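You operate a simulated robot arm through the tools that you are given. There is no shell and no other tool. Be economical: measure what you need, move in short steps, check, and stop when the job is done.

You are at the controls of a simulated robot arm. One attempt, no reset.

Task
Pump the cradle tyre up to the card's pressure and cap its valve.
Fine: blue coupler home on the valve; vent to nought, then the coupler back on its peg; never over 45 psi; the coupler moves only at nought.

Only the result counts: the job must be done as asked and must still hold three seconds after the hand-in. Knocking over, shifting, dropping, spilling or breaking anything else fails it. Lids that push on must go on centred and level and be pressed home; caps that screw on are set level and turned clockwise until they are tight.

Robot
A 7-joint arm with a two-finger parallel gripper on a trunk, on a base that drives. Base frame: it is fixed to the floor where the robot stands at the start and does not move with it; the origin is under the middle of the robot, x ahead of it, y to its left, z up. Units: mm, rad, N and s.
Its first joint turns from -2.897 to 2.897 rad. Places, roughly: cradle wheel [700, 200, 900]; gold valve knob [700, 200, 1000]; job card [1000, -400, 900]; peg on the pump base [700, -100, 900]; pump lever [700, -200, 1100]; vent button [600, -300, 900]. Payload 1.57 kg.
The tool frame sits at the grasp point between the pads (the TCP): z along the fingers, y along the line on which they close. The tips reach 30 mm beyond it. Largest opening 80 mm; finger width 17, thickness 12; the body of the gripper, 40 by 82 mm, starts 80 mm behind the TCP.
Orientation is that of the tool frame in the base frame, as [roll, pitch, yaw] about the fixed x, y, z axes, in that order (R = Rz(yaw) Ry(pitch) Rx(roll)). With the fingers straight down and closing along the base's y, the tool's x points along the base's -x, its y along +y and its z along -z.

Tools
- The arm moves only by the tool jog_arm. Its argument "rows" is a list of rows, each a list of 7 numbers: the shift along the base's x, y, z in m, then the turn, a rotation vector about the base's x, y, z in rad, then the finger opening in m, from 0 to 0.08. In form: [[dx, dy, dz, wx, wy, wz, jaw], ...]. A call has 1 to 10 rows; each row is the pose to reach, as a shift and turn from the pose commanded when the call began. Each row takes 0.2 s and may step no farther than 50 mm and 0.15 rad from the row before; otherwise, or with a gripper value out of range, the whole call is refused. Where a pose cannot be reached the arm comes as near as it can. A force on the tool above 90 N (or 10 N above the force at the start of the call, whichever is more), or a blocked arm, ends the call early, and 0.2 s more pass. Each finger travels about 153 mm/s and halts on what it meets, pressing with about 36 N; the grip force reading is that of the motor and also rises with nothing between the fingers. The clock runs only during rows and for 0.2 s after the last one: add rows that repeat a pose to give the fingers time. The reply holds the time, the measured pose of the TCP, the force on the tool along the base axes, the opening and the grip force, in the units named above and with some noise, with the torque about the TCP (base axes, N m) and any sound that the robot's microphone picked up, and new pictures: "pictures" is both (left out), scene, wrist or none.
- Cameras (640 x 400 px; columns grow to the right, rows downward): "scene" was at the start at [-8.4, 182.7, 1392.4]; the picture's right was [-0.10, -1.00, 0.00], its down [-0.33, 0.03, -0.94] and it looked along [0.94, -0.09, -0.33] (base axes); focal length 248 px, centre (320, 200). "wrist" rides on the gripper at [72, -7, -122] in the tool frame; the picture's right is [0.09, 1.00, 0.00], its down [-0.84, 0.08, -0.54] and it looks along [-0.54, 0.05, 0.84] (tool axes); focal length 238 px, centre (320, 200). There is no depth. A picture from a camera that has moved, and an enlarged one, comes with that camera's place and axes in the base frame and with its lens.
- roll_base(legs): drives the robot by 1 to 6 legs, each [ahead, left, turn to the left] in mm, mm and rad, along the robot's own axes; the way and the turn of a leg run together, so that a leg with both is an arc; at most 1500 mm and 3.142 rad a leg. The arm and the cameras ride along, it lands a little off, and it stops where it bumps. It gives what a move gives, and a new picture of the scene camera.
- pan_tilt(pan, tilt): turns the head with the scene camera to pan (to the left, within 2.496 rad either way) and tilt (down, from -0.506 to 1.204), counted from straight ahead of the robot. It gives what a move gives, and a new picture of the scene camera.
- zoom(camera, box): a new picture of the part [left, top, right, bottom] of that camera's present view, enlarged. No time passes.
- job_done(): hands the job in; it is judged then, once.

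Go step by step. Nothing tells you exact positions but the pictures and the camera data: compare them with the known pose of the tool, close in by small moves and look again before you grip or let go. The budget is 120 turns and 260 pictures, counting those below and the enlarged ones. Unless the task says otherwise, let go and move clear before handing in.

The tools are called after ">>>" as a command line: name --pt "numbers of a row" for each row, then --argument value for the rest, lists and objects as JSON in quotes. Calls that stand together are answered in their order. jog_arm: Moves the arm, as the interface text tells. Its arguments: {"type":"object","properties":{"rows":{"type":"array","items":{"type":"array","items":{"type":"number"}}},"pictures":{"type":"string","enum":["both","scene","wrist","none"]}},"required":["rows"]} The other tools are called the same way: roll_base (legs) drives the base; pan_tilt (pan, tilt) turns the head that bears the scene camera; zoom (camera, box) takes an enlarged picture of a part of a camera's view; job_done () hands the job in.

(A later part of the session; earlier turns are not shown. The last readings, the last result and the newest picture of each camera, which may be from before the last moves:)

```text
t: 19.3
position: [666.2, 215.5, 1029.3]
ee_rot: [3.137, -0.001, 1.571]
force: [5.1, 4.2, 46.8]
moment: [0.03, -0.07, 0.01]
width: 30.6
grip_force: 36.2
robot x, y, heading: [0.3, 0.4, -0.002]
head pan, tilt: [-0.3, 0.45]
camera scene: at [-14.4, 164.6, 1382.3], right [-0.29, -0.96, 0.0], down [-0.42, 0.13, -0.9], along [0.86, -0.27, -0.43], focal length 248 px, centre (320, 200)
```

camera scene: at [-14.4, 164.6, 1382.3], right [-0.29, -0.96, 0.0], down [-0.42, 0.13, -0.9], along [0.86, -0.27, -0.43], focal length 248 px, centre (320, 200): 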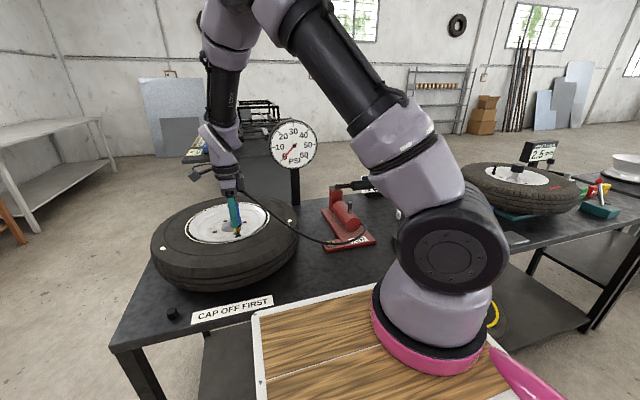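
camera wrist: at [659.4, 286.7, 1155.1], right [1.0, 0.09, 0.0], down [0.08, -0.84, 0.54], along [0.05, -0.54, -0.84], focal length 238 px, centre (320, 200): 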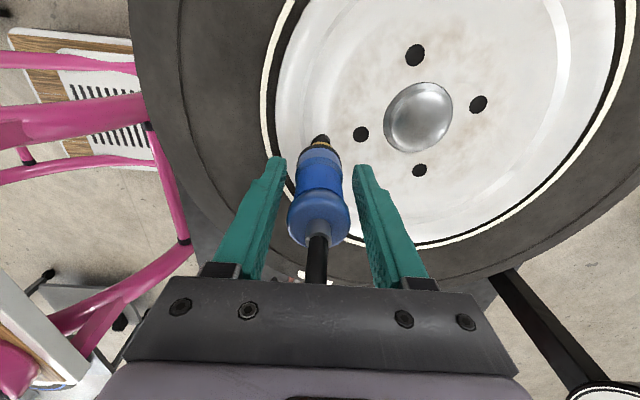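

That was refused for one oversized step; repeating with smaller steps, and reading the gauge.

>>> jog_arm --pt "0 0 0.005 0 0 0 0.03" --pt "0 0 0.005 0 0 0 0.06" --pt "0 0 0.03 0 0 0 0.06" --pt "0 0 0.075 0 0 0 0.06" --pt "0 0 0.12 0 0 0 0.06" --pt "0 -0.03 0.155 0 0 0 0.06" --pt "0 -0.07 0.18 0 0 0 0.06" --pt "0 -0.115 0.19 0 0 0 0.06"

>>> zoom --camera "scene" --box '[260, 110, 330, 180]'

>>> zoom --camera "scene" --box '[220, 200, 260, 250]'

>>> zoom --camera "scene" --box '[310, 160, 430, 260]'

```text
t: 21.1
position: [666.8, 101.5, 1218.5]
ee_rot: [-3.141, 0.0, 1.573]
force: [0.6, 1.8, -0.7]
moment: [-0.07, -0.01, 0.01]
width: 60.1
grip_force: 0.0
robot x, y, heading: [0.0, 1.7, 0.001]
head pan, tilt: [-0.3, 0.45]
camera scene: at [-13.3, 165.4, 1382.2], right [-0.29, -0.96, 0.0], down [-0.42, 0.13, -0.9], along [0.86, -0.27, -0.44], focal length 248 px, centre (320, 200)
camera wrist: at [658.6, 172.4, 1340.5], right [1.0, 0.09, 0.0], down [0.08, -0.84, 0.54], along [0.05, -0.54, -0.84], focal length 238 px, centre (320, 200)
```

scene: 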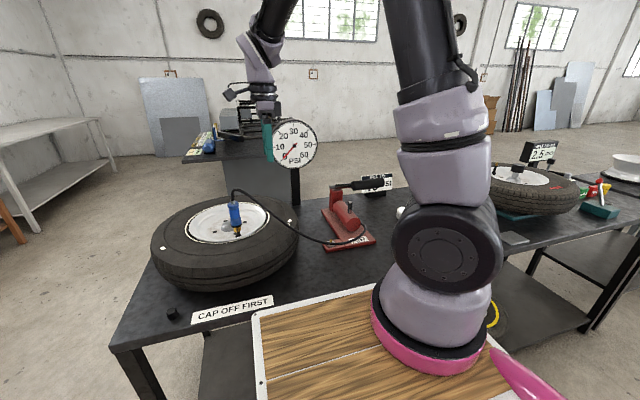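
wrist: 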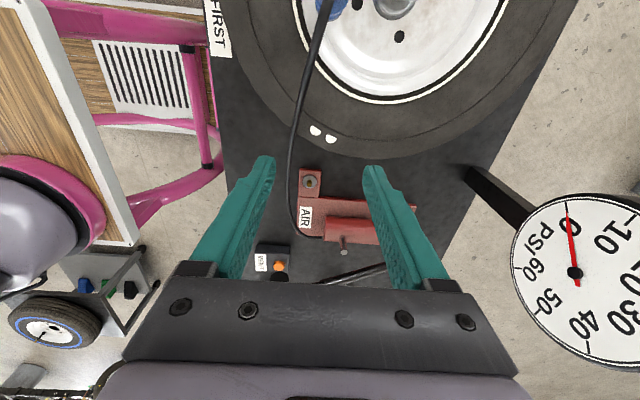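

```text
5.71 times, centred on (295, 145) of scene
camera zoom: at [-13.3, 165.4, 1382.2], right [-0.29, -0.96, 0.0], down [-0.42, 0.13, -0.9], along [0.86, -0.27, -0.44], focal length 1416 px, centre (463, 514)
```

zoom: 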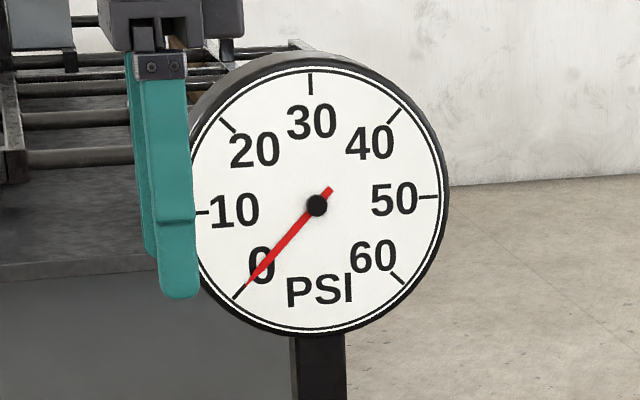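

```text
8.00 times, centred on (240, 225) of scene
camera zoom: at [-13.3, 165.4, 1382.2], right [-0.29, -0.96, 0.0], down [-0.42, 0.13, -0.9], along [0.86, -0.27, -0.44], focal length 1982 px, centre (960, 0)
```

zoom: 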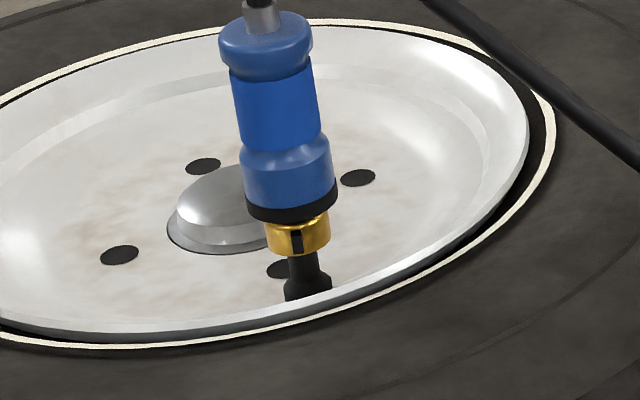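

```text
4.00 times, centred on (370, 210) of scene
camera zoom: at [-13.3, 165.4, 1382.2], right [-0.29, -0.96, 0.0], down [-0.42, 0.13, -0.9], along [0.86, -0.27, -0.44], focal length 991 px, centre (120, 160)
```

zoom: 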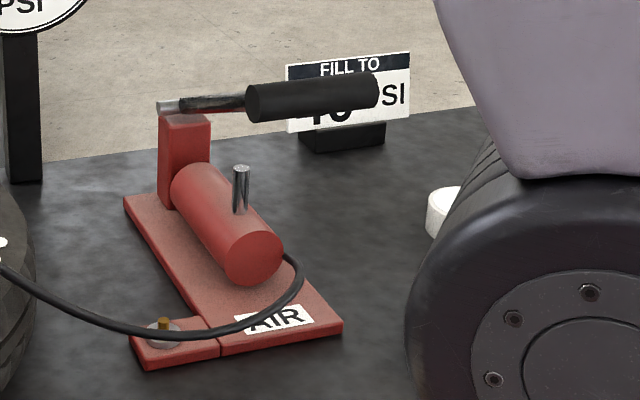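

The coupler stands on the valve and the gauge reads 0. I take the lever's cross-handle to lie along y at about (620, -142…-241, 1093), pivot near (835, -150, 1015). I'm moving above its -y half for a look.

>>> jog_arm --pt "-0.006 -0.04 0 0 0 0 0.07" --pt "-0.012 -0.08 0 0 0 0 0.07" --pt "-0.018 -0.12 0 0 0 0 0.07" --pt "-0.024 -0.16 0 0 0 0 0.07" --pt "-0.03 -0.2 0 0 0 0 0.07" --pt "-0.036 -0.24 0 0 0 0 0.07" --pt "-0.042 -0.28 0 0 0 0 0.07" --pt "-0.047 -0.316 0 0 0 0 0.07" --pt "-0.047 -0.316 0 0 0 0 0.07"

>>> zoom --camera "wrist" --box '[240, 60, 440, 260]'

>>> zoom --camera "scene" --box '[310, 140, 430, 260]'

```text
t: 23.1
position: [619.9, -217.5, 1218.2]
ee_rot: [-3.14, 0.0, 1.571]
force: [-0.3, 0.6, -0.7]
moment: [0.02, 0.0, 0.01]
width: 70.1
grip_force: 0.0
robot x, y, heading: [-1.5, 1.7, -0.003]
head pan, tilt: [-0.3, 0.45]
camera scene: at [-13.3, 164.7, 1382.3], right [-0.3, -0.96, 0.0], down [-0.42, 0.13, -0.9], along [0.86, -0.27, -0.44], focal length 248 px, centre (320, 200)
camera wrist: at [612.2, -145.1, 1340.5], right [1.0, 0.09, 0.0], down [0.08, -0.84, 0.54], along [0.05, -0.54, -0.84], focal length 238 px, centre (320, 200)
```

scene: 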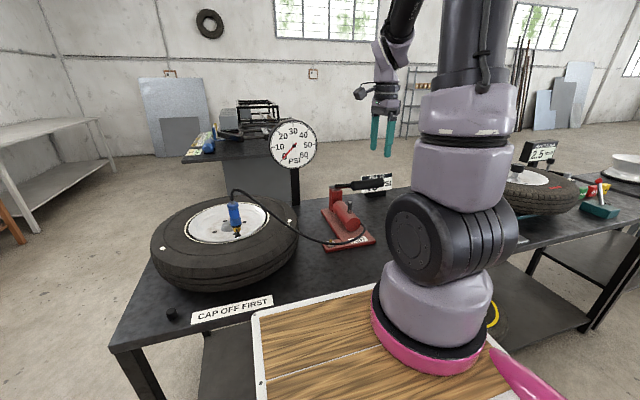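
wrist: 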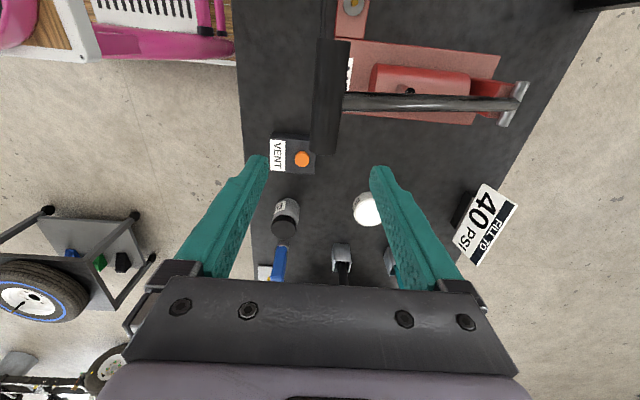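

```text
2.00 times, centred on (340, 160) of wrist
camera zoom: at [612.2, -145.1, 1340.5], right [1.0, 0.09, 0.0], down [0.08, -0.84, 0.54], along [0.05, -0.54, -0.84], focal length 477 px, centre (280, 280)
```

zoom: 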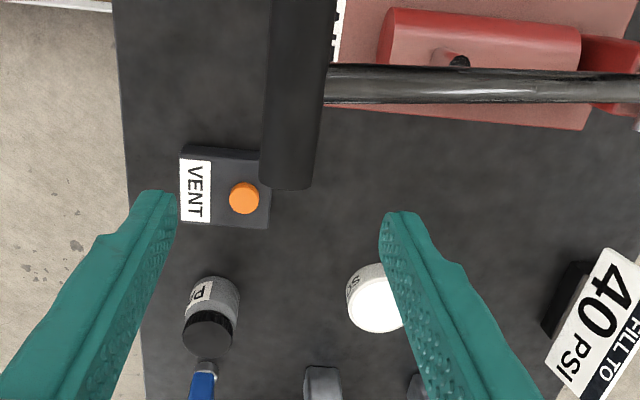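

```text
3.33 times, centred on (370, 200) of scene
camera zoom: at [-13.3, 164.7, 1382.3], right [-0.3, -0.96, 0.0], down [-0.42, 0.13, -0.9], along [0.86, -0.27, -0.44], focal length 826 px, centre (153, 200)
```

zoom: 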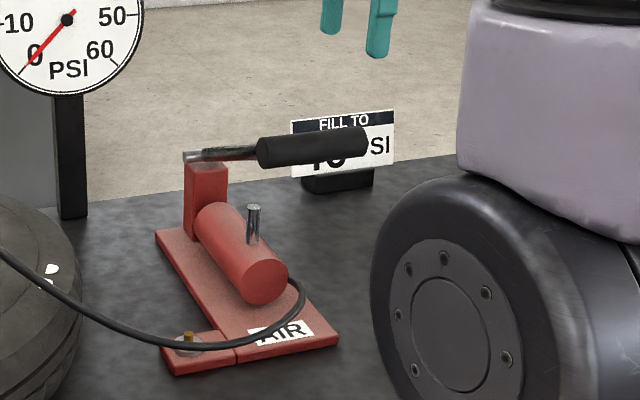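

The rod meets the handle at y ≈ -190, so I grip at y ≈ -216. Descending to the handle's axis height and closing.

>>> jog_arm --pt "0.004 0.001 -0.045 0 0 0 0.07" --pt "0.004 0.001 -0.09 0 0 0 0.07" --pt "0.004 0.001 -0.122 0 0 0 0.07" --pt "0.004 0.001 -0.122 0 0 0 0.07" --pictures "wrist"

>>> zoom --camera "scene" --box '[310, 140, 430, 260]'

```text
t: 24.1
position: [623.9, -213.5, 1096.5]
ee_rot: [3.141, -0.002, 1.571]
force: [-0.2, -0.3, -0.1]
moment: [0.02, -0.01, -0.01]
width: 70.1
grip_force: 0.1
robot x, y, heading: [-0.3, 1.4, -0.002]
head pan, tilt: [-0.3, 0.45]
camera wrist: at [616.0, -143.5, 1217.8], right [1.0, 0.09, 0.0], down [0.08, -0.84, 0.54], along [0.05, -0.54, -0.84], focal length 238 px, centre (320, 200)
```

wrist: 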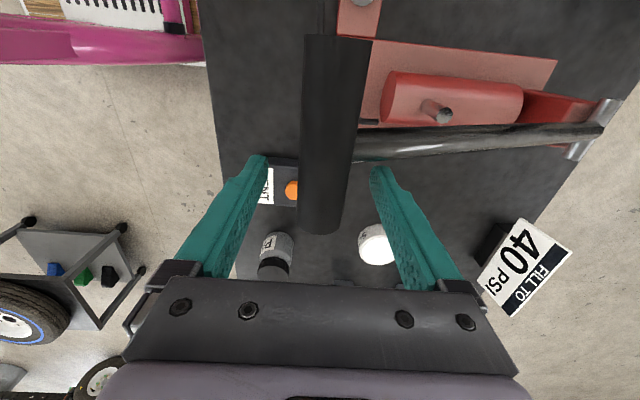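

```text
3.33 times, centred on (370, 200) of scene
camera zoom: at [-13.5, 164.7, 1382.3], right [-0.3, -0.96, 0.0], down [-0.42, 0.13, -0.9], along [0.86, -0.27, -0.44], focal length 826 px, centre (153, 200)
```

zoom: 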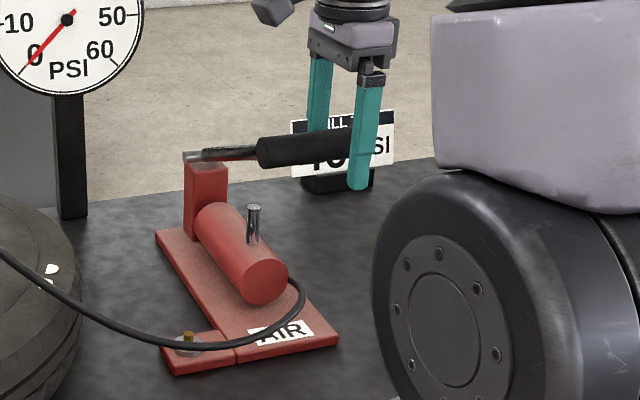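

Handle lies between the fingers; shifting +3 mm x and closing on it.

>>> jog_arm --pt "0.003 -0.002 0 0 0 0 0.06" --pt "0.003 -0.002 0 0 0 0 0.045" --pt "0.003 -0.002 0 0 0 0 0.03" --pt "0.003 -0.002 0 0 0 0 0.02" --pt "0.003 -0.002 0 0 0 0 0.02" --pictures "wrist"

>>> zoom --camera "scene" --box '[310, 140, 430, 260]'

```text
t: 25.3
position: [625.7, -217.9, 1096.7]
ee_rot: [-3.138, 0.0, 1.572]
force: [-13.7, 0.1, 0.0]
moment: [0.1, 0.05, 0.0]
width: 32.0
grip_force: 6.9
robot x, y, heading: [-1.3, -0.7, 0.003]
head pan, tilt: [-0.3, 0.45]
camera wrist: at [618.6, -145.6, 1218.0], right [1.0, 0.09, 0.0], down [0.08, -0.84, 0.54], along [0.05, -0.54, -0.84], focal length 238 px, centre (320, 200)
```

wrist: 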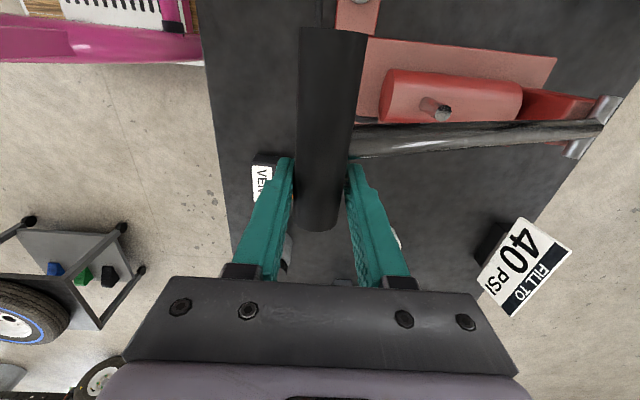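

```text
3.33 times, centred on (370, 200) of scene
camera zoom: at [-14.0, 164.6, 1382.3], right [-0.3, -0.96, 0.0], down [-0.42, 0.13, -0.9], along [0.86, -0.27, -0.43], focal length 826 px, centre (153, 200)
```

zoom: 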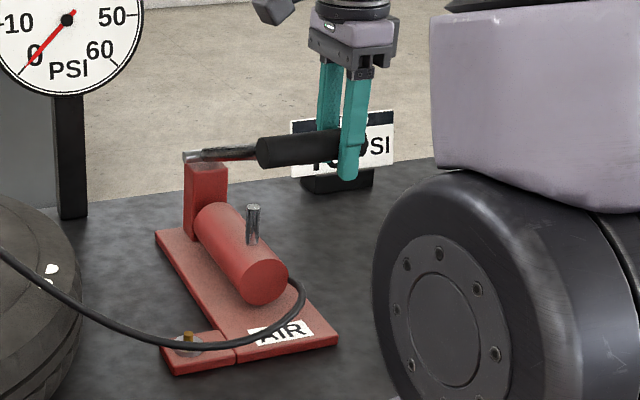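

>>> jog_arm --pt "0 0 0 0 0 0 0.02" --pt "0 0 0 0 0 0 0.02" --pictures "none"

```text
t: 25.9
position: [625.7, -217.3, 1096.5]
ee_rot: [-3.14, -0.001, 1.571]
force: [-15.1, -0.5, -3.9]
moment: [-0.02, -0.04, -0.01]
width: 32.4
grip_force: 7.5
robot x, y, heading: [1.8, -1.3, 0.003]
head pan, tilt: [-0.3, 0.45]
```

Side force suggests the handle is slightly to -x; I follow the lever's arc a little down to see how it moves.

>>> jog_arm --pt "-0.002 0 0 0 0 0 0.02" --pt "-0.004 0 -0.006 0 0 0 0.02" --pt "-0.006 0 -0.014 0 0 0 0.02" --pt "-0.008 0 -0.022 0 0 0 0.02" --pt "-0.008 0 -0.022 0 0 0 0.02" --pictures "scene"

>>> zoom --camera "scene" --box '[260, 110, 430, 230]'

```text
t: 27.1
position: [619.1, -217.7, 1074.0]
ee_rot: [3.141, 0.0, 1.571]
force: [-13.5, 1.0, 5.6]
moment: [-0.02, 0.1, -0.02]
width: 32.5
grip_force: 6.6
robot x, y, heading: [-3.6, -3.0, 0.002]
head pan, tilt: [-0.3, 0.45]
camera scene: at [-14.1, 164.8, 1382.2], right [-0.3, -0.96, 0.0], down [-0.42, 0.13, -0.9], along [0.86, -0.27, -0.43], focal length 248 px, centre (320, 200)
```

scene: 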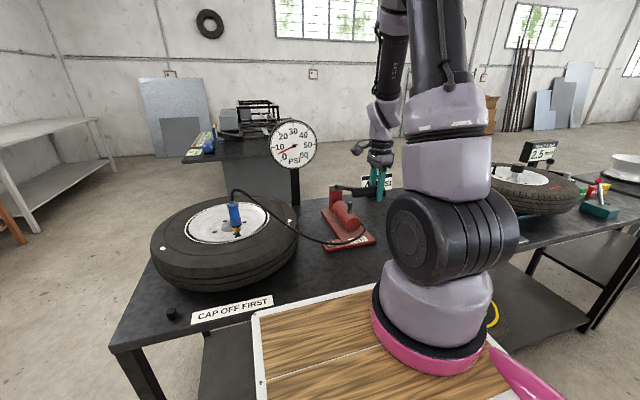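

```text
3.33 times, centred on (345, 170) of scene
camera zoom: at [-14.1, 164.8, 1382.2], right [-0.3, -0.96, 0.0], down [-0.42, 0.13, -0.9], along [0.86, -0.27, -0.43], focal length 826 px, centre (237, 300)
```

zoom: 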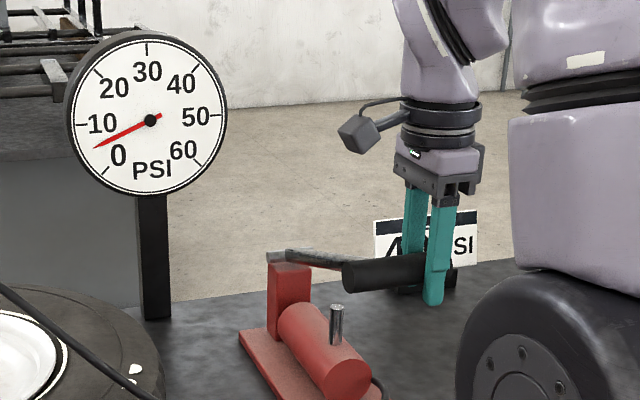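

The gauge has risen to about 5 psi, so pushing down pumps air. I continue down in small steps and watch the gauge.

>>> jog_arm --pt "-0.002 0 -0.008 0 0 0 0.02" --pt "-0.004 0 -0.016 0 0 0 0.02" --pt "-0.006 0 -0.024 0 0 0 0.02" --pt "-0.007 0 -0.032 0 0 0 0.02" --pt "-0.007 0 -0.032 0 0 0 0.02" --pictures "none"

>>> zoom --camera "scene" --box '[260, 110, 430, 230]'

```text
t: 28.3
position: [612.2, -218.1, 1042.5]
ee_rot: [-3.141, 0.0, 1.57]
force: [-17.7, -0.7, 5.3]
moment: [0.03, 0.11, 0.03]
width: 35.6
grip_force: 8.9
robot x, y, heading: [-1.2, 3.5, 0.005]
head pan, tilt: [-0.3, 0.45]
```

```text
3.33 times, centred on (345, 170) of scene
camera zoom: at [-14.2, 164.7, 1382.3], right [-0.3, -0.96, 0.0], down [-0.42, 0.13, -0.9], along [0.86, -0.27, -0.43], focal length 826 px, centre (237, 300)
```

zoom: 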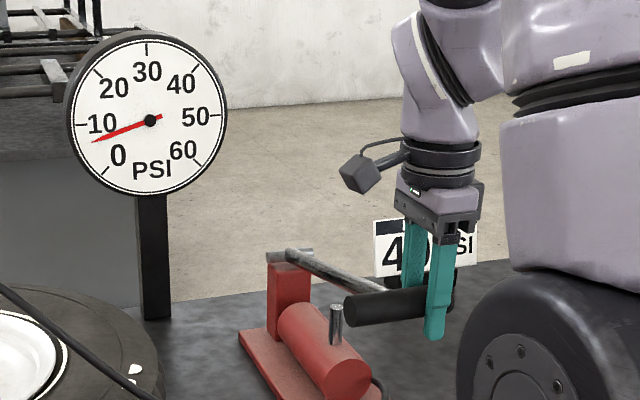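

The gauge reads about 6 psi. The handle is off-centre between the fingers (only the -x finger bears), so I reopen, shift -5 mm x and +8 mm z, and regrip.

>>> jog_arm --pt "0 0 0 0 0 0 0.05" --pt "-0.005 0 0.008 0 0 0 0.05" --pt "-0.005 0 0.008 0 0 0 0.03" --pt "-0.005 0 0.008 0 0 0 0.02" --pt "-0.005 0 0.008 0 0 0 0.02" --pictures "wrist"

>>> zoom --camera "scene" --box '[260, 110, 430, 230]'

```text
t: 29.5
position: [609.9, -216.2, 1048.9]
ee_rot: [3.141, -0.001, 1.572]
force: [42.8, 0.9, -18.6]
moment: [-0.42, 2.4, -0.03]
width: 57.9
grip_force: 21.6
robot x, y, heading: [-0.7, -1.1, -0.001]
head pan, tilt: [-0.3, 0.45]
camera wrist: at [602.8, -145.5, 1170.6], right [1.0, 0.09, 0.0], down [0.08, -0.84, 0.54], along [0.05, -0.54, -0.84], focal length 238 px, centre (320, 200)
```

wrist: 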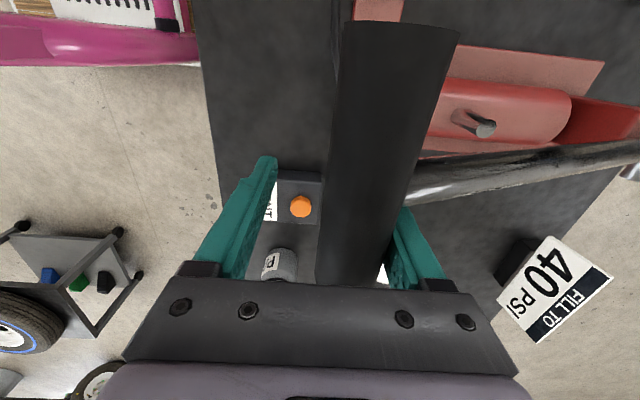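

```text
3.33 times, centred on (345, 170) of scene
camera zoom: at [-10.8, 164.5, 1382.3], right [-0.3, -0.96, 0.0], down [-0.42, 0.13, -0.9], along [0.86, -0.27, -0.44], focal length 826 px, centre (237, 300)
```

zoom: 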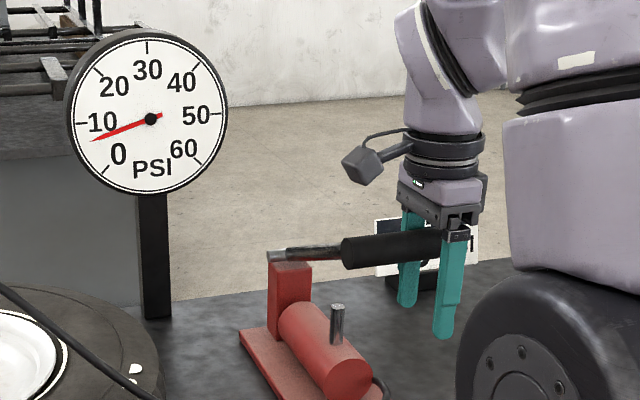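

The lever sprang back up on release while the pressure held at ~6.5 psi. I'll open the fingers and use them straddling the handle, pushing it down with the palm.

>>> jog_arm --pt "0 0 0 0 0 0 0.078" --pt "0.005 0 0 0 0 0 0.078" --pt "0.009 0 0 0 0 0 0.078" --pt "0.009 0 0 0 0 0 0.078" --pictures "wrist"

>>> zoom --camera "scene" --box '[260, 110, 430, 230]'

```text
t: 30.5
position: [616.4, -216.8, 1050.3]
ee_rot: [-3.141, 0.002, 1.572]
force: [0.2, -0.3, -0.1]
moment: [-0.04, 0.0, -0.03]
width: 77.9
grip_force: 0.0
robot x, y, heading: [-0.6, 0.4, 0.001]
head pan, tilt: [-0.3, 0.45]
camera wrist: at [608.7, -145.3, 1171.6], right [1.0, 0.09, 0.0], down [0.08, -0.84, 0.54], along [0.05, -0.54, -0.84], focal length 238 px, centre (320, 200)
```

wrist: 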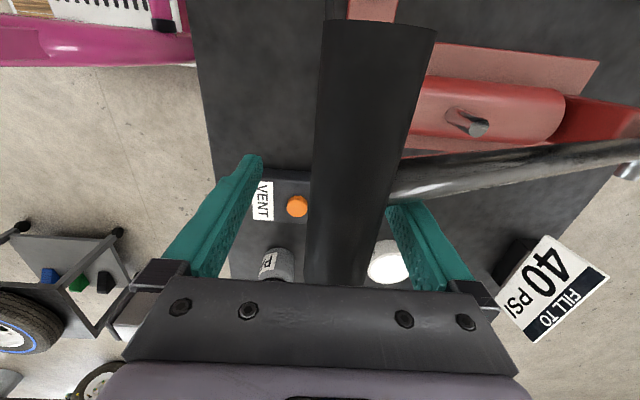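

```text
3.33 times, centred on (345, 170) of scene
camera zoom: at [-13.3, 164.7, 1382.3], right [-0.3, -0.96, 0.0], down [-0.42, 0.13, -0.9], along [0.86, -0.27, -0.44], focal length 826 px, centre (237, 300)
```

zoom: 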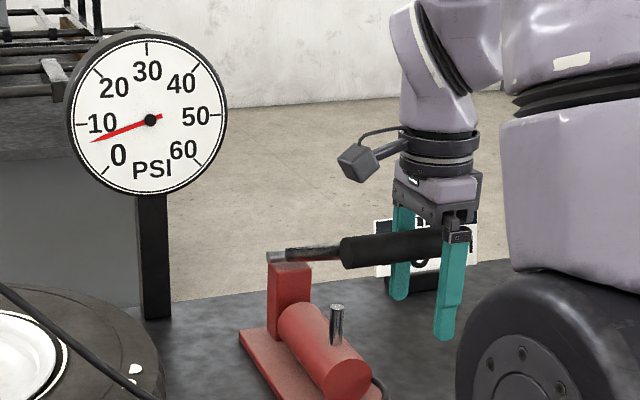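

Fingers straddle freely. Pushing down with the palm to TCP z ≈ 975 and checking the gauge.

>>> jog_arm --pt "0 0 -0.015 0 0 0 0.078" --pt "-0.002 0 -0.03 0 0 0 0.078" --pt "-0.004 0 -0.045 0 0 0 0.078" --pt "-0.006 0 -0.06 0 0 0 0.078" --pt "-0.008 0 -0.075 0 0 0 0.078" --pt "-0.008 0 -0.075 0 0 0 0.078" --pictures "none"

>>> zoom --camera "scene" --box '[260, 110, 430, 230]'

```text
t: 31.9
position: [608.5, -216.8, 974.4]
ee_rot: [-3.14, -0.001, 1.57]
force: [-0.5, -0.1, 2.9]
moment: [0.0, -0.02, 0.02]
width: 78.0
grip_force: 0.1
robot x, y, heading: [-3.9, 1.0, 0.0]
head pan, tilt: [-0.3, 0.45]
```

```text
3.33 times, centred on (345, 170) of scene
camera zoom: at [-13.4, 164.7, 1382.3], right [-0.3, -0.96, 0.0], down [-0.42, 0.13, -0.9], along [0.86, -0.27, -0.44], focal length 826 px, centre (237, 300)
```

zoom: 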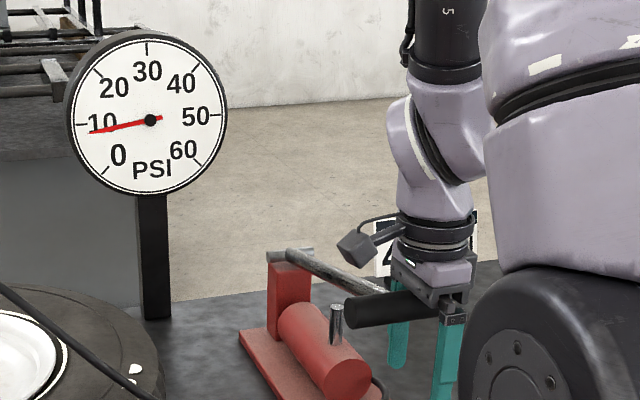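

Now about 8.5 psi with only 3 N. Continuing further down to find the stroke's end.

>>> jog_arm --pt "0 0 -0.015 0 0 0 0.078" --pt "0 0 -0.03 0 0 0 0.078" --pt "0.002 0 -0.045 0 0 0 0.078" --pt "0.002 0 -0.045 0 0 0 0.078" --pictures "none"

>>> zoom --camera "scene" --box '[260, 110, 430, 230]'

```text
t: 32.9
position: [609.8, -215.9, 929.8]
ee_rot: [-3.141, 0.001, 1.571]
force: [-1.4, 0.5, 4.0]
moment: [-0.04, -0.1, -0.02]
width: 78.0
grip_force: 0.1
robot x, y, heading: [-1.1, 0.2, 0.001]
head pan, tilt: [-0.3, 0.45]
```

```text
3.33 times, centred on (345, 170) of scene
camera zoom: at [-13.5, 164.7, 1382.3], right [-0.3, -0.96, 0.0], down [-0.42, 0.13, -0.9], along [0.86, -0.27, -0.44], focal length 826 px, centre (237, 300)
```

zoom: 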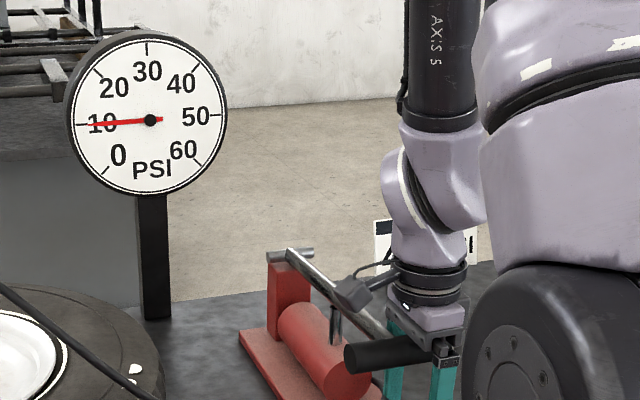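

About 10 psi at the stroke's lower part. I do one full stroke (up, then down) and measure the gain.

>>> jog_arm --pt "0 0 0.045 0 0 0 0.078" --pt "0.002 0 0.09 0 0 0 0.078" --pt "0.006 0 0.118 0 0 0 0.078" --pt "0.006 0 0.118 0 0 0 0.078" --pt "0.004 0 0.085 0 0 0 0.078" --pt "0.001 0 0.05 0 0 0 0.078" --pt "0 0 0.02 0 0 0 0.078" --pt "0 0 0 0 0 0 0.078" --pt "0 0 0 0 0 0 0.078" --pictures "none"

>>> zoom --camera "scene" --box '[260, 110, 430, 230]'

```text
t: 34.9
position: [609.6, -216.7, 929.9]
ee_rot: [3.141, 0.001, 1.57]
force: [-1.0, -0.6, 4.0]
moment: [0.05, -0.07, 0.01]
width: 77.9
grip_force: 0.0
robot x, y, heading: [-3.9, 0.8, -0.002]
head pan, tilt: [-0.3, 0.45]
```

```text
3.33 times, centred on (345, 170) of scene
camera zoom: at [-13.5, 164.7, 1382.3], right [-0.3, -0.96, 0.0], down [-0.42, 0.13, -0.9], along [0.86, -0.27, -0.44], focal length 826 px, centre (237, 300)
```

zoom: 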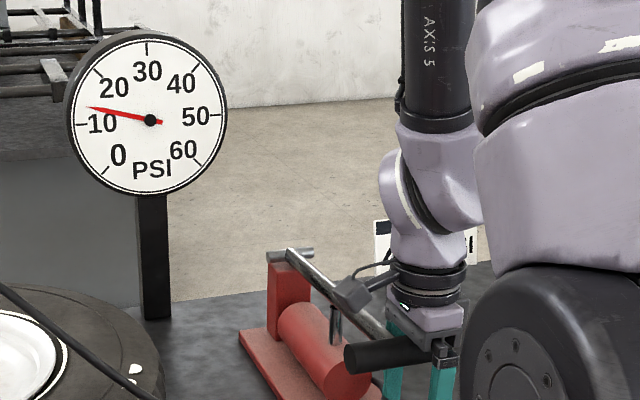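

About 13.5 psi: roughly +4 per stroke. Two more strokes.

>>> jog_arm --pt "0 0 0.045 0 0 0 0.078" --pt "0.002 0 0.09 0 0 0 0.078" --pt "0.006 0 0.118 0 0 0 0.078" --pt "0.002 0 0.07 0 0 0 0.078" --pt "0 0 0.02 0 0 0 0.078" --pt "0 0 0.0 0 0 0 0.078" --pt "0.002 0 0.048 0 0 0 0.078" --pt "0.004 0 0.096 0 0 0 0.078" --pt "0.006 0 0.118 0 0 0 0.078" --pt "0.006 0 0.118 0 0 0 0.078" --pictures "none"

>>> jog_arm --pt "-0.002 0 -0.035 0 0 0 0.078" --pt "-0.005 0 -0.07 0 0 0 0.078" --pt "-0.006 0 -0.1 0 0 0 0.078" --pt "-0.006 0 -0.118 0 0 0 0.078" --pt "-0.006 0 -0.118 0 0 0 0.078" --pictures "none"

>>> zoom --camera "scene" --box '[260, 110, 330, 180]'

>>> zoom --camera "scene" --box '[200, 180, 420, 290]'

```text
t: 37.1
position: [616.8, -216.0, 1048.4]
ee_rot: [3.141, 0.001, 1.571]
force: [0.1, 0.0, 0.2]
moment: [-0.01, 0.0, 0.02]
width: 78.1
grip_force: 0.0
robot x, y, heading: [1.4, 2.5, -0.001]
head pan, tilt: [-0.3, 0.45]
```

```text
t: 38.3
position: [610.2, -216.7, 929.4]
ee_rot: [-3.141, 0.0, 1.57]
force: [-0.6, -0.7, 2.8]
moment: [0.1, 0.03, 0.02]
width: 78.0
grip_force: 0.1
robot x, y, heading: [-2.5, -0.5, 0.001]
head pan, tilt: [-0.3, 0.45]
```

```text
5.71 times, centred on (295, 145) of scene
camera zoom: at [-13.4, 164.7, 1382.3], right [-0.3, -0.96, 0.0], down [-0.42, 0.13, -0.9], along [0.86, -0.27, -0.44], focal length 1416 px, centre (463, 514)
```

zoom: 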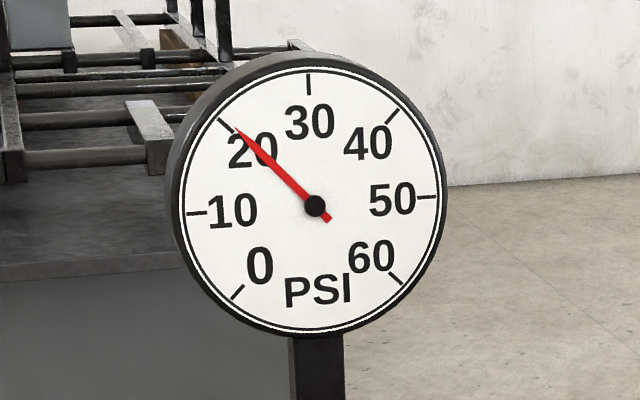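

```text
2.91 times, centred on (310, 235) of scene
camera zoom: at [-13.4, 164.7, 1382.3], right [-0.3, -0.96, 0.0], down [-0.42, 0.13, -0.9], along [0.86, -0.27, -0.44], focal length 721 px, centre (349, 98)
```

zoom: 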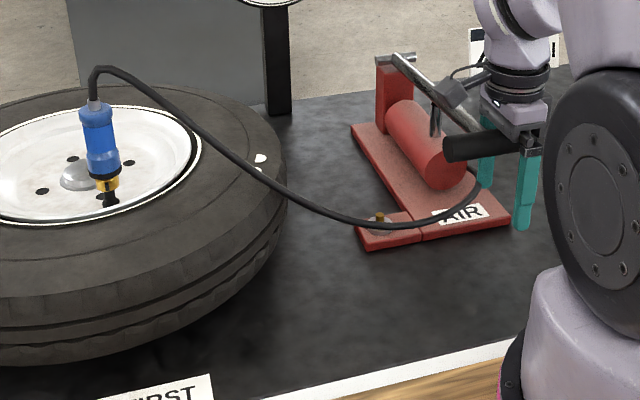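

Now ~20 psi (≈3.4 per stroke). Four more strokes should bring it to about 34.

>>> jog_arm --pt "0 0 0.045 0 0 0 0.078" --pt "0.002 0 0.09 0 0 0 0.078" --pt "0.006 0 0.118 0 0 0 0.078" --pt "0.002 0 0.07 0 0 0 0.078" --pt "0 0 0.02 0 0 0 0.078" --pt "0 0 0.0 0 0 0 0.078" --pt "0.002 0 0.048 0 0 0 0.078" --pt "0.004 0 0.096 0 0 0 0.078" --pt "0.006 0 0.118 0 0 0 0.078" --pt "0.006 0 0.118 0 0 0 0.078" --pictures "none"

>>> jog_arm --pt "-0.002 0 -0.035 0 0 0 0.078" --pt "-0.005 0 -0.07 0 0 0 0.078" --pt "-0.006 0 -0.1 0 0 0 0.078" --pt "-0.006 0 -0.118 0 0 0 0.078" --pt "-0.006 0 -0.118 0 0 0 0.078" --pictures "none"

>>> zoom --camera "scene" --box '[260, 110, 330, 180]'

>>> jog_arm --pt "0 0 0.045 0 0 0 0.078" --pt "0.002 0 0.09 0 0 0 0.078" --pt "0.006 0 0.118 0 0 0 0.078" --pt "0.002 0 0.07 0 0 0 0.078" --pt "0 0 0.02 0 0 0 0.078" --pt "0 0 0.0 0 0 0 0.078" --pt "0.002 0 0.048 0 0 0 0.078" --pt "0.004 0 0.096 0 0 0 0.078" --pt "0.006 0 0.118 0 0 0 0.078" --pt "0.006 0 0.118 0 0 0 0.078" --pictures "none"

>>> zoom --camera "scene" --box '[260, 110, 330, 180]'

```text
t: 40.5
position: [615.7, -216.0, 1047.6]
ee_rot: [3.141, 0.001, 1.572]
force: [0.5, -0.1, 0.2]
moment: [0.05, 0.02, 0.03]
width: 78.2
grip_force: 0.1
robot x, y, heading: [-5.1, 1.4, 0.0]
head pan, tilt: [-0.3, 0.45]
```

```text
t: 41.7
position: [610.5, -217.0, 928.5]
ee_rot: [-3.139, -0.001, 1.571]
force: [-0.3, -1.0, 3.5]
moment: [0.03, -0.03, -0.03]
width: 78.3
grip_force: 0.0
robot x, y, heading: [0.4, -0.9, 0.001]
head pan, tilt: [-0.3, 0.45]
```

```text
5.71 times, centred on (295, 145) of scene
camera zoom: at [-13.4, 164.7, 1382.3], right [-0.3, -0.96, 0.0], down [-0.42, 0.13, -0.9], along [0.86, -0.27, -0.44], focal length 1416 px, centre (463, 514)
```

zoom: 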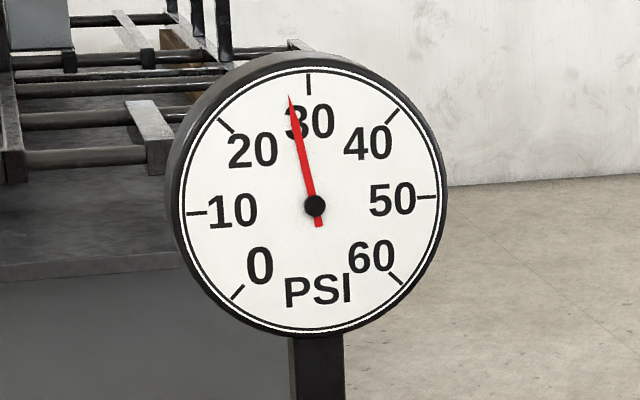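

```text
t: 43.9
position: [616.4, -215.5, 1048.8]
ee_rot: [-3.141, -0.001, 1.571]
force: [-0.4, 0.4, 0.8]
moment: [0.0, -0.01, 0.0]
width: 77.8
grip_force: 0.0
robot x, y, heading: [2.2, 2.3, -0.0]
head pan, tilt: [-0.3, 0.45]
```

```text
5.71 times, centred on (295, 145) of scene
camera zoom: at [-13.2, 164.6, 1382.3], right [-0.3, -0.96, 0.0], down [-0.42, 0.13, -0.9], along [0.86, -0.27, -0.44], focal length 1416 px, centre (463, 514)
```

zoom: 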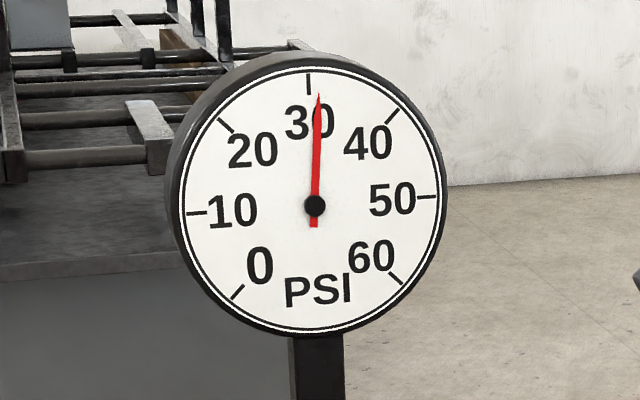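

About 31 psi. Now two more strokes, stopping at the bottom of each to read.

>>> jog_arm --pt "-0.002 0 -0.035 0 0 0 0.078" --pt "-0.005 0 -0.07 0 0 0 0.078" --pt "-0.006 0 -0.1 0 0 0 0.078" --pt "-0.006 0 -0.118 0 0 0 0.078" --pt "-0.005 0 -0.07 0 0 0 0.078" --pt "-0.002 0 -0.03 0 0 0 0.078" --pt "0 0 0 0 0 0 0.078" --pt "0 0 0 0 0 0 0.078" --pictures "none"

>>> zoom --camera "scene" --box '[260, 110, 330, 180]'

```text
t: 45.7
position: [616.3, -215.4, 1047.8]
ee_rot: [3.142, 0.0, 1.572]
force: [-0.5, -0.6, 0.4]
moment: [-0.02, 0.0, 0.0]
width: 77.8
grip_force: 0.0
robot x, y, heading: [-3.3, 1.7, 0.001]
head pan, tilt: [-0.3, 0.45]
```

```text
5.71 times, centred on (295, 145) of scene
camera zoom: at [-13.2, 164.6, 1382.3], right [-0.3, -0.96, 0.0], down [-0.42, 0.13, -0.9], along [0.86, -0.27, -0.44], focal length 1416 px, centre (463, 514)
```

zoom: 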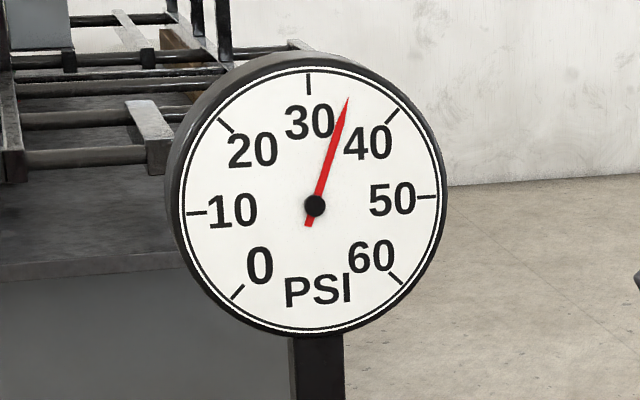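

34.4 psi. One more full stroke, then a partial one.

>>> jog_arm --pt "-0.002 0 -0.035 0 0 0 0.078" --pt "-0.005 0 -0.07 0 0 0 0.078" --pt "-0.006 0 -0.1 0 0 0 0.078" --pt "-0.006 0 -0.118 0 0 0 0.078" --pt "-0.005 0 -0.07 0 0 0 0.078" --pt "-0.002 0 -0.03 0 0 0 0.078" --pt "0 0 0 0 0 0 0.078" --pt "0 0 0 0 0 0 0.078" --pictures "none"

>>> zoom --camera "scene" --box '[260, 110, 330, 180]'

```text
t: 47.5
position: [614.9, -217.1, 1047.1]
ee_rot: [3.141, 0.002, 1.573]
force: [0.5, 0.1, 0.2]
moment: [-0.03, 0.0, -0.02]
width: 77.8
grip_force: 0.0
robot x, y, heading: [-3.8, 1.7, -0.0]
head pan, tilt: [-0.3, 0.45]
```

```text
5.71 times, centred on (295, 145) of scene
camera zoom: at [-13.2, 164.6, 1382.3], right [-0.3, -0.96, 0.0], down [-0.42, 0.13, -0.9], along [0.86, -0.27, -0.44], focal length 1416 px, centre (463, 514)
```

zoom: 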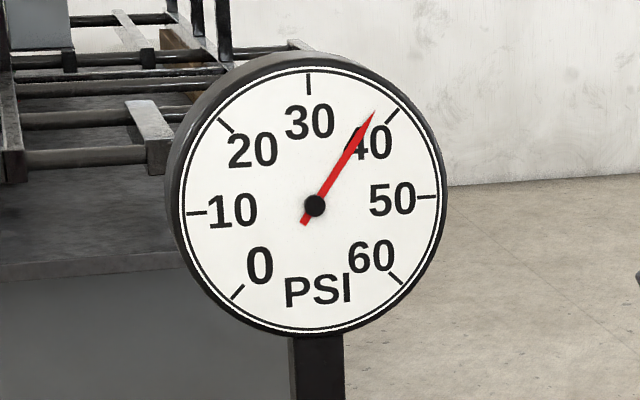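

About 37.9 psi. A partial stroke of ~58% next, read at the bottom.

>>> jog_arm --pt "-0.002 0 -0.03 0 0 0 0.078" --pt "-0.004 0 -0.055 0 0 0 0.078" --pt "-0.005 0 -0.075 0 0 0 0.078" --pt "-0.005 0 -0.075 0 0 0 0.078" --pictures "none"

>>> zoom --camera "scene" --box '[260, 110, 330, 180]'

```text
t: 48.5
position: [610.4, -216.4, 972.9]
ee_rot: [-3.142, 0.0, 1.57]
force: [-0.6, -0.4, 1.9]
moment: [0.02, -0.03, 0.0]
width: 78.1
grip_force: 0.1
robot x, y, heading: [-0.8, -2.1, 0.0]
head pan, tilt: [-0.3, 0.45]
```

```text
5.71 times, centred on (295, 145) of scene
camera zoom: at [-13.4, 164.6, 1382.3], right [-0.3, -0.96, 0.0], down [-0.42, 0.13, -0.9], along [0.86, -0.27, -0.44], focal length 1416 px, centre (463, 514)
```

zoom: 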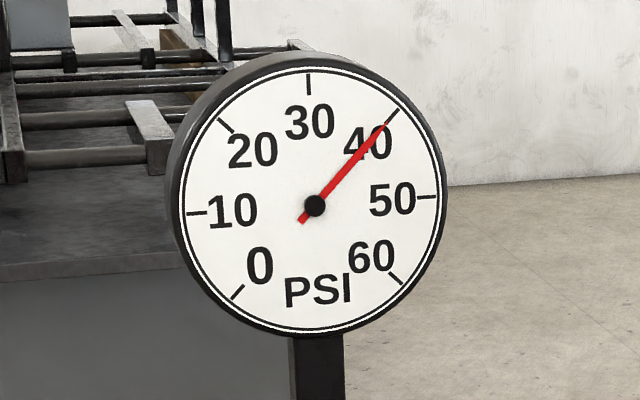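

The needle sits on 40. I raise clear of the lever, then go over the vent button and look.

>>> jog_arm --pt "0.003 0 0.04 0 0 0 0.078" --pt "0.006 0 0.08 0 0 0 0.078" --pt "0.006 0 0.12 0 0 0 0.078" --pt "0.006 0 0.165 0 0 0 0.078" --pt "0.006 0 0.21 0 0 0 0.078" --pt "0.0 -0.04 0.21 0 0 0 0.04" --pt "-0.006 -0.08 0.21 0 0 0 0.0" --pt "-0.014 -0.119 0.21 0 0 0 0.0" --pt "-0.014 -0.119 0.18 0 0 0 0.0" --pt "-0.014 -0.119 0.18 0 0 0 0.0"

>>> zoom --camera "scene" --box '[260, 110, 430, 230]'

>>> zoom --camera "wrist" --box '[260, 60, 380, 180]'

```text
t: 50.7
position: [595.8, -335.1, 1152.7]
ee_rot: [-3.141, -0.001, 1.571]
force: [-0.1, 0.2, 0.5]
moment: [-0.02, -0.01, 0.0]
width: 0.3
grip_force: 21.2
robot x, y, heading: [3.7, 0.1, -0.003]
head pan, tilt: [-0.3, 0.45]
camera scene: at [-13.4, 164.7, 1382.3], right [-0.3, -0.96, 0.0], down [-0.42, 0.13, -0.9], along [0.86, -0.27, -0.44], focal length 248 px, centre (320, 200)
camera wrist: at [589.2, -264.8, 1275.1], right [1.0, 0.09, 0.0], down [0.08, -0.84, 0.54], along [0.05, -0.54, -0.84], focal length 238 px, centre (320, 200)
```

scene: 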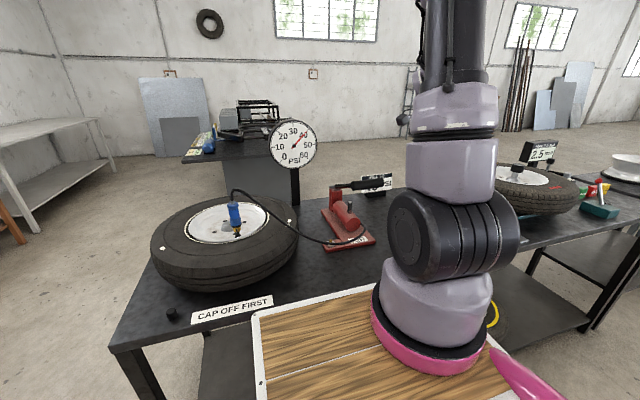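
wrist: 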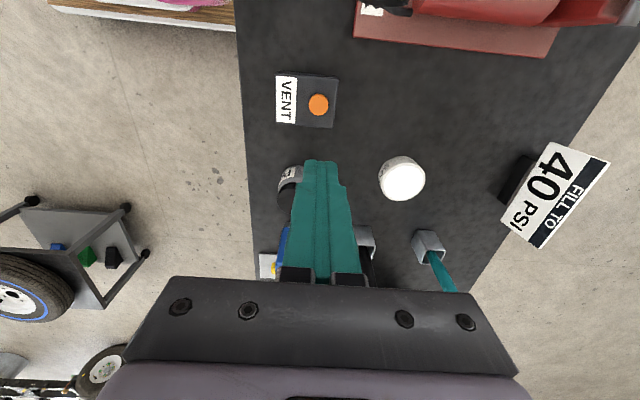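

```text
3.33 times, centred on (345, 170) of scene
camera zoom: at [-13.4, 164.7, 1382.3], right [-0.3, -0.96, 0.0], down [-0.42, 0.13, -0.9], along [0.86, -0.27, -0.44], focal length 826 px, centre (237, 300)
```

zoom: 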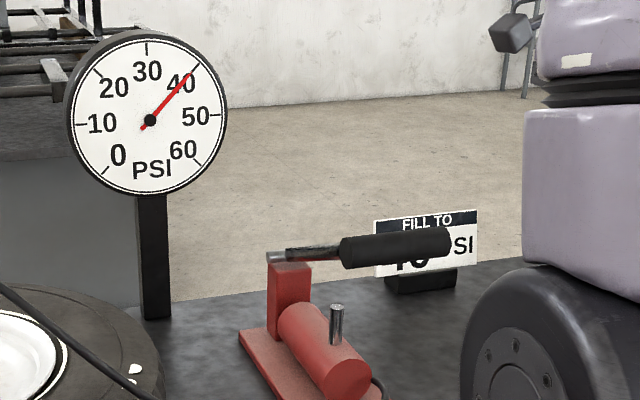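

```text
3.33 times, centred on (320, 120) of wrist
camera zoom: at [589.2, -264.8, 1275.1], right [1.0, 0.09, 0.0], down [0.08, -0.84, 0.54], along [0.05, -0.54, -0.84], focal length 794 px, centre (320, 467)
```

zoom: 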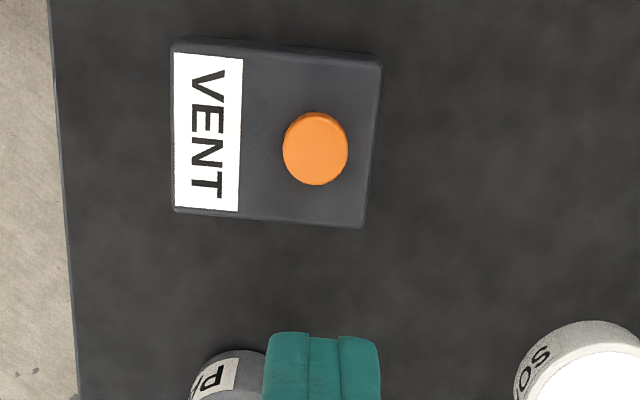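

Button is at about (594, -337, ~896). I descend with closed fingers and press gently.

>>> jog_arm --pt "-0.001 -0.002 -0.05 0 0 0 0" --pt "-0.001 -0.002 -0.1 0 0 0 0" --pt "-0.001 -0.002 -0.15 0 0 0 0" --pt "-0.001 -0.002 -0.19 0 0 0 0" --pt "-0.001 -0.002 -0.205 0 0 0 0" --pt "-0.001 -0.002 -0.212 0 0 0 0" --pictures "wrist"

>>> zoom --camera "wrist" --box '[260, 80, 380, 200]'

```text
t: 52.1
position: [596.0, -336.6, 940.8]
ee_rot: [3.141, -0.001, 1.571]
force: [0.0, -0.5, 0.6]
moment: [-0.01, -0.09, 0.0]
width: 0.0
grip_force: 21.2
robot x, y, heading: [-0.1, -3.0, 0.001]
head pan, tilt: [-0.3, 0.45]
camera wrist: at [588.2, -266.1, 1062.1], right [1.0, 0.09, 0.0], down [0.08, -0.84, 0.54], along [0.05, -0.54, -0.84], focal length 238 px, centre (320, 200)
```

wrist: 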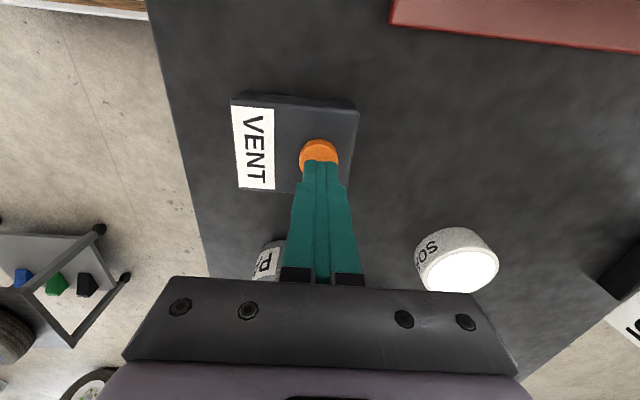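

```text
3.33 times, centred on (320, 140) of wrist
camera zoom: at [588.2, -266.1, 1062.1], right [1.0, 0.09, 0.0], down [0.08, -0.84, 0.54], along [0.05, -0.54, -0.84], focal length 794 px, centre (320, 400)
```

zoom: 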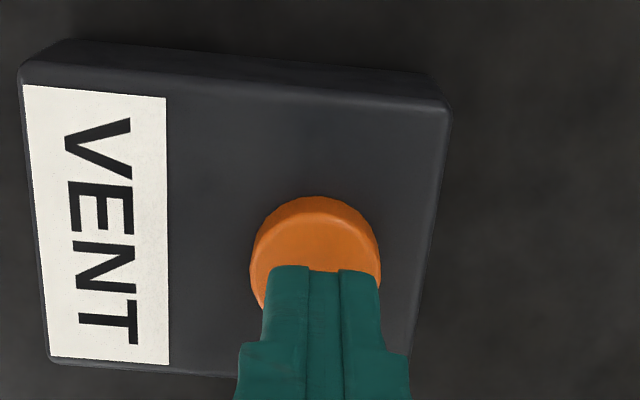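

Aligned with the button; pressing down in small steps.

>>> jog_arm --pt "-0.001 0.002 -0.005 0 0 0 0" --pt "-0.001 0.002 -0.01 0 0 0 0" --pt "-0.001 0.002 -0.013 0 0 0 0" --pt "-0.001 0.002 -0.016 0 0 0 0" --pictures "none"

>>> zoom --camera "scene" --box '[260, 110, 330, 180]'

```text
t: 53.1
position: [594.9, -334.7, 925.3]
ee_rot: [3.141, 0.001, 1.572]
force: [-0.6, -0.8, 1.4]
moment: [-0.01, 0.01, 0.01]
width: 0.0
grip_force: 21.1
robot x, y, heading: [0.9, 1.9, 0.001]
head pan, tilt: [-0.3, 0.45]
```

```text
5.71 times, centred on (295, 145) of scene
camera zoom: at [-13.4, 164.7, 1382.3], right [-0.3, -0.96, 0.0], down [-0.42, 0.13, -0.9], along [0.86, -0.27, -0.44], focal length 1416 px, centre (463, 514)
```

zoom: 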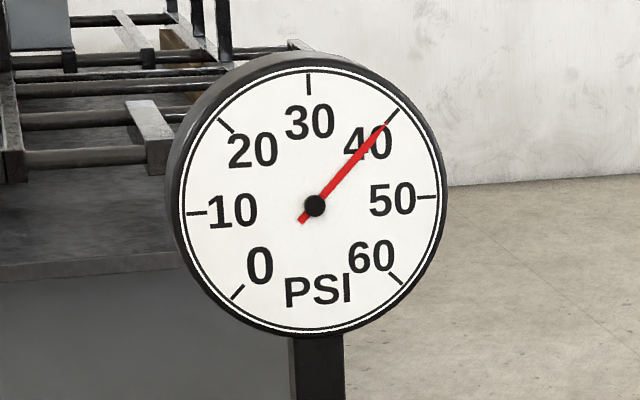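

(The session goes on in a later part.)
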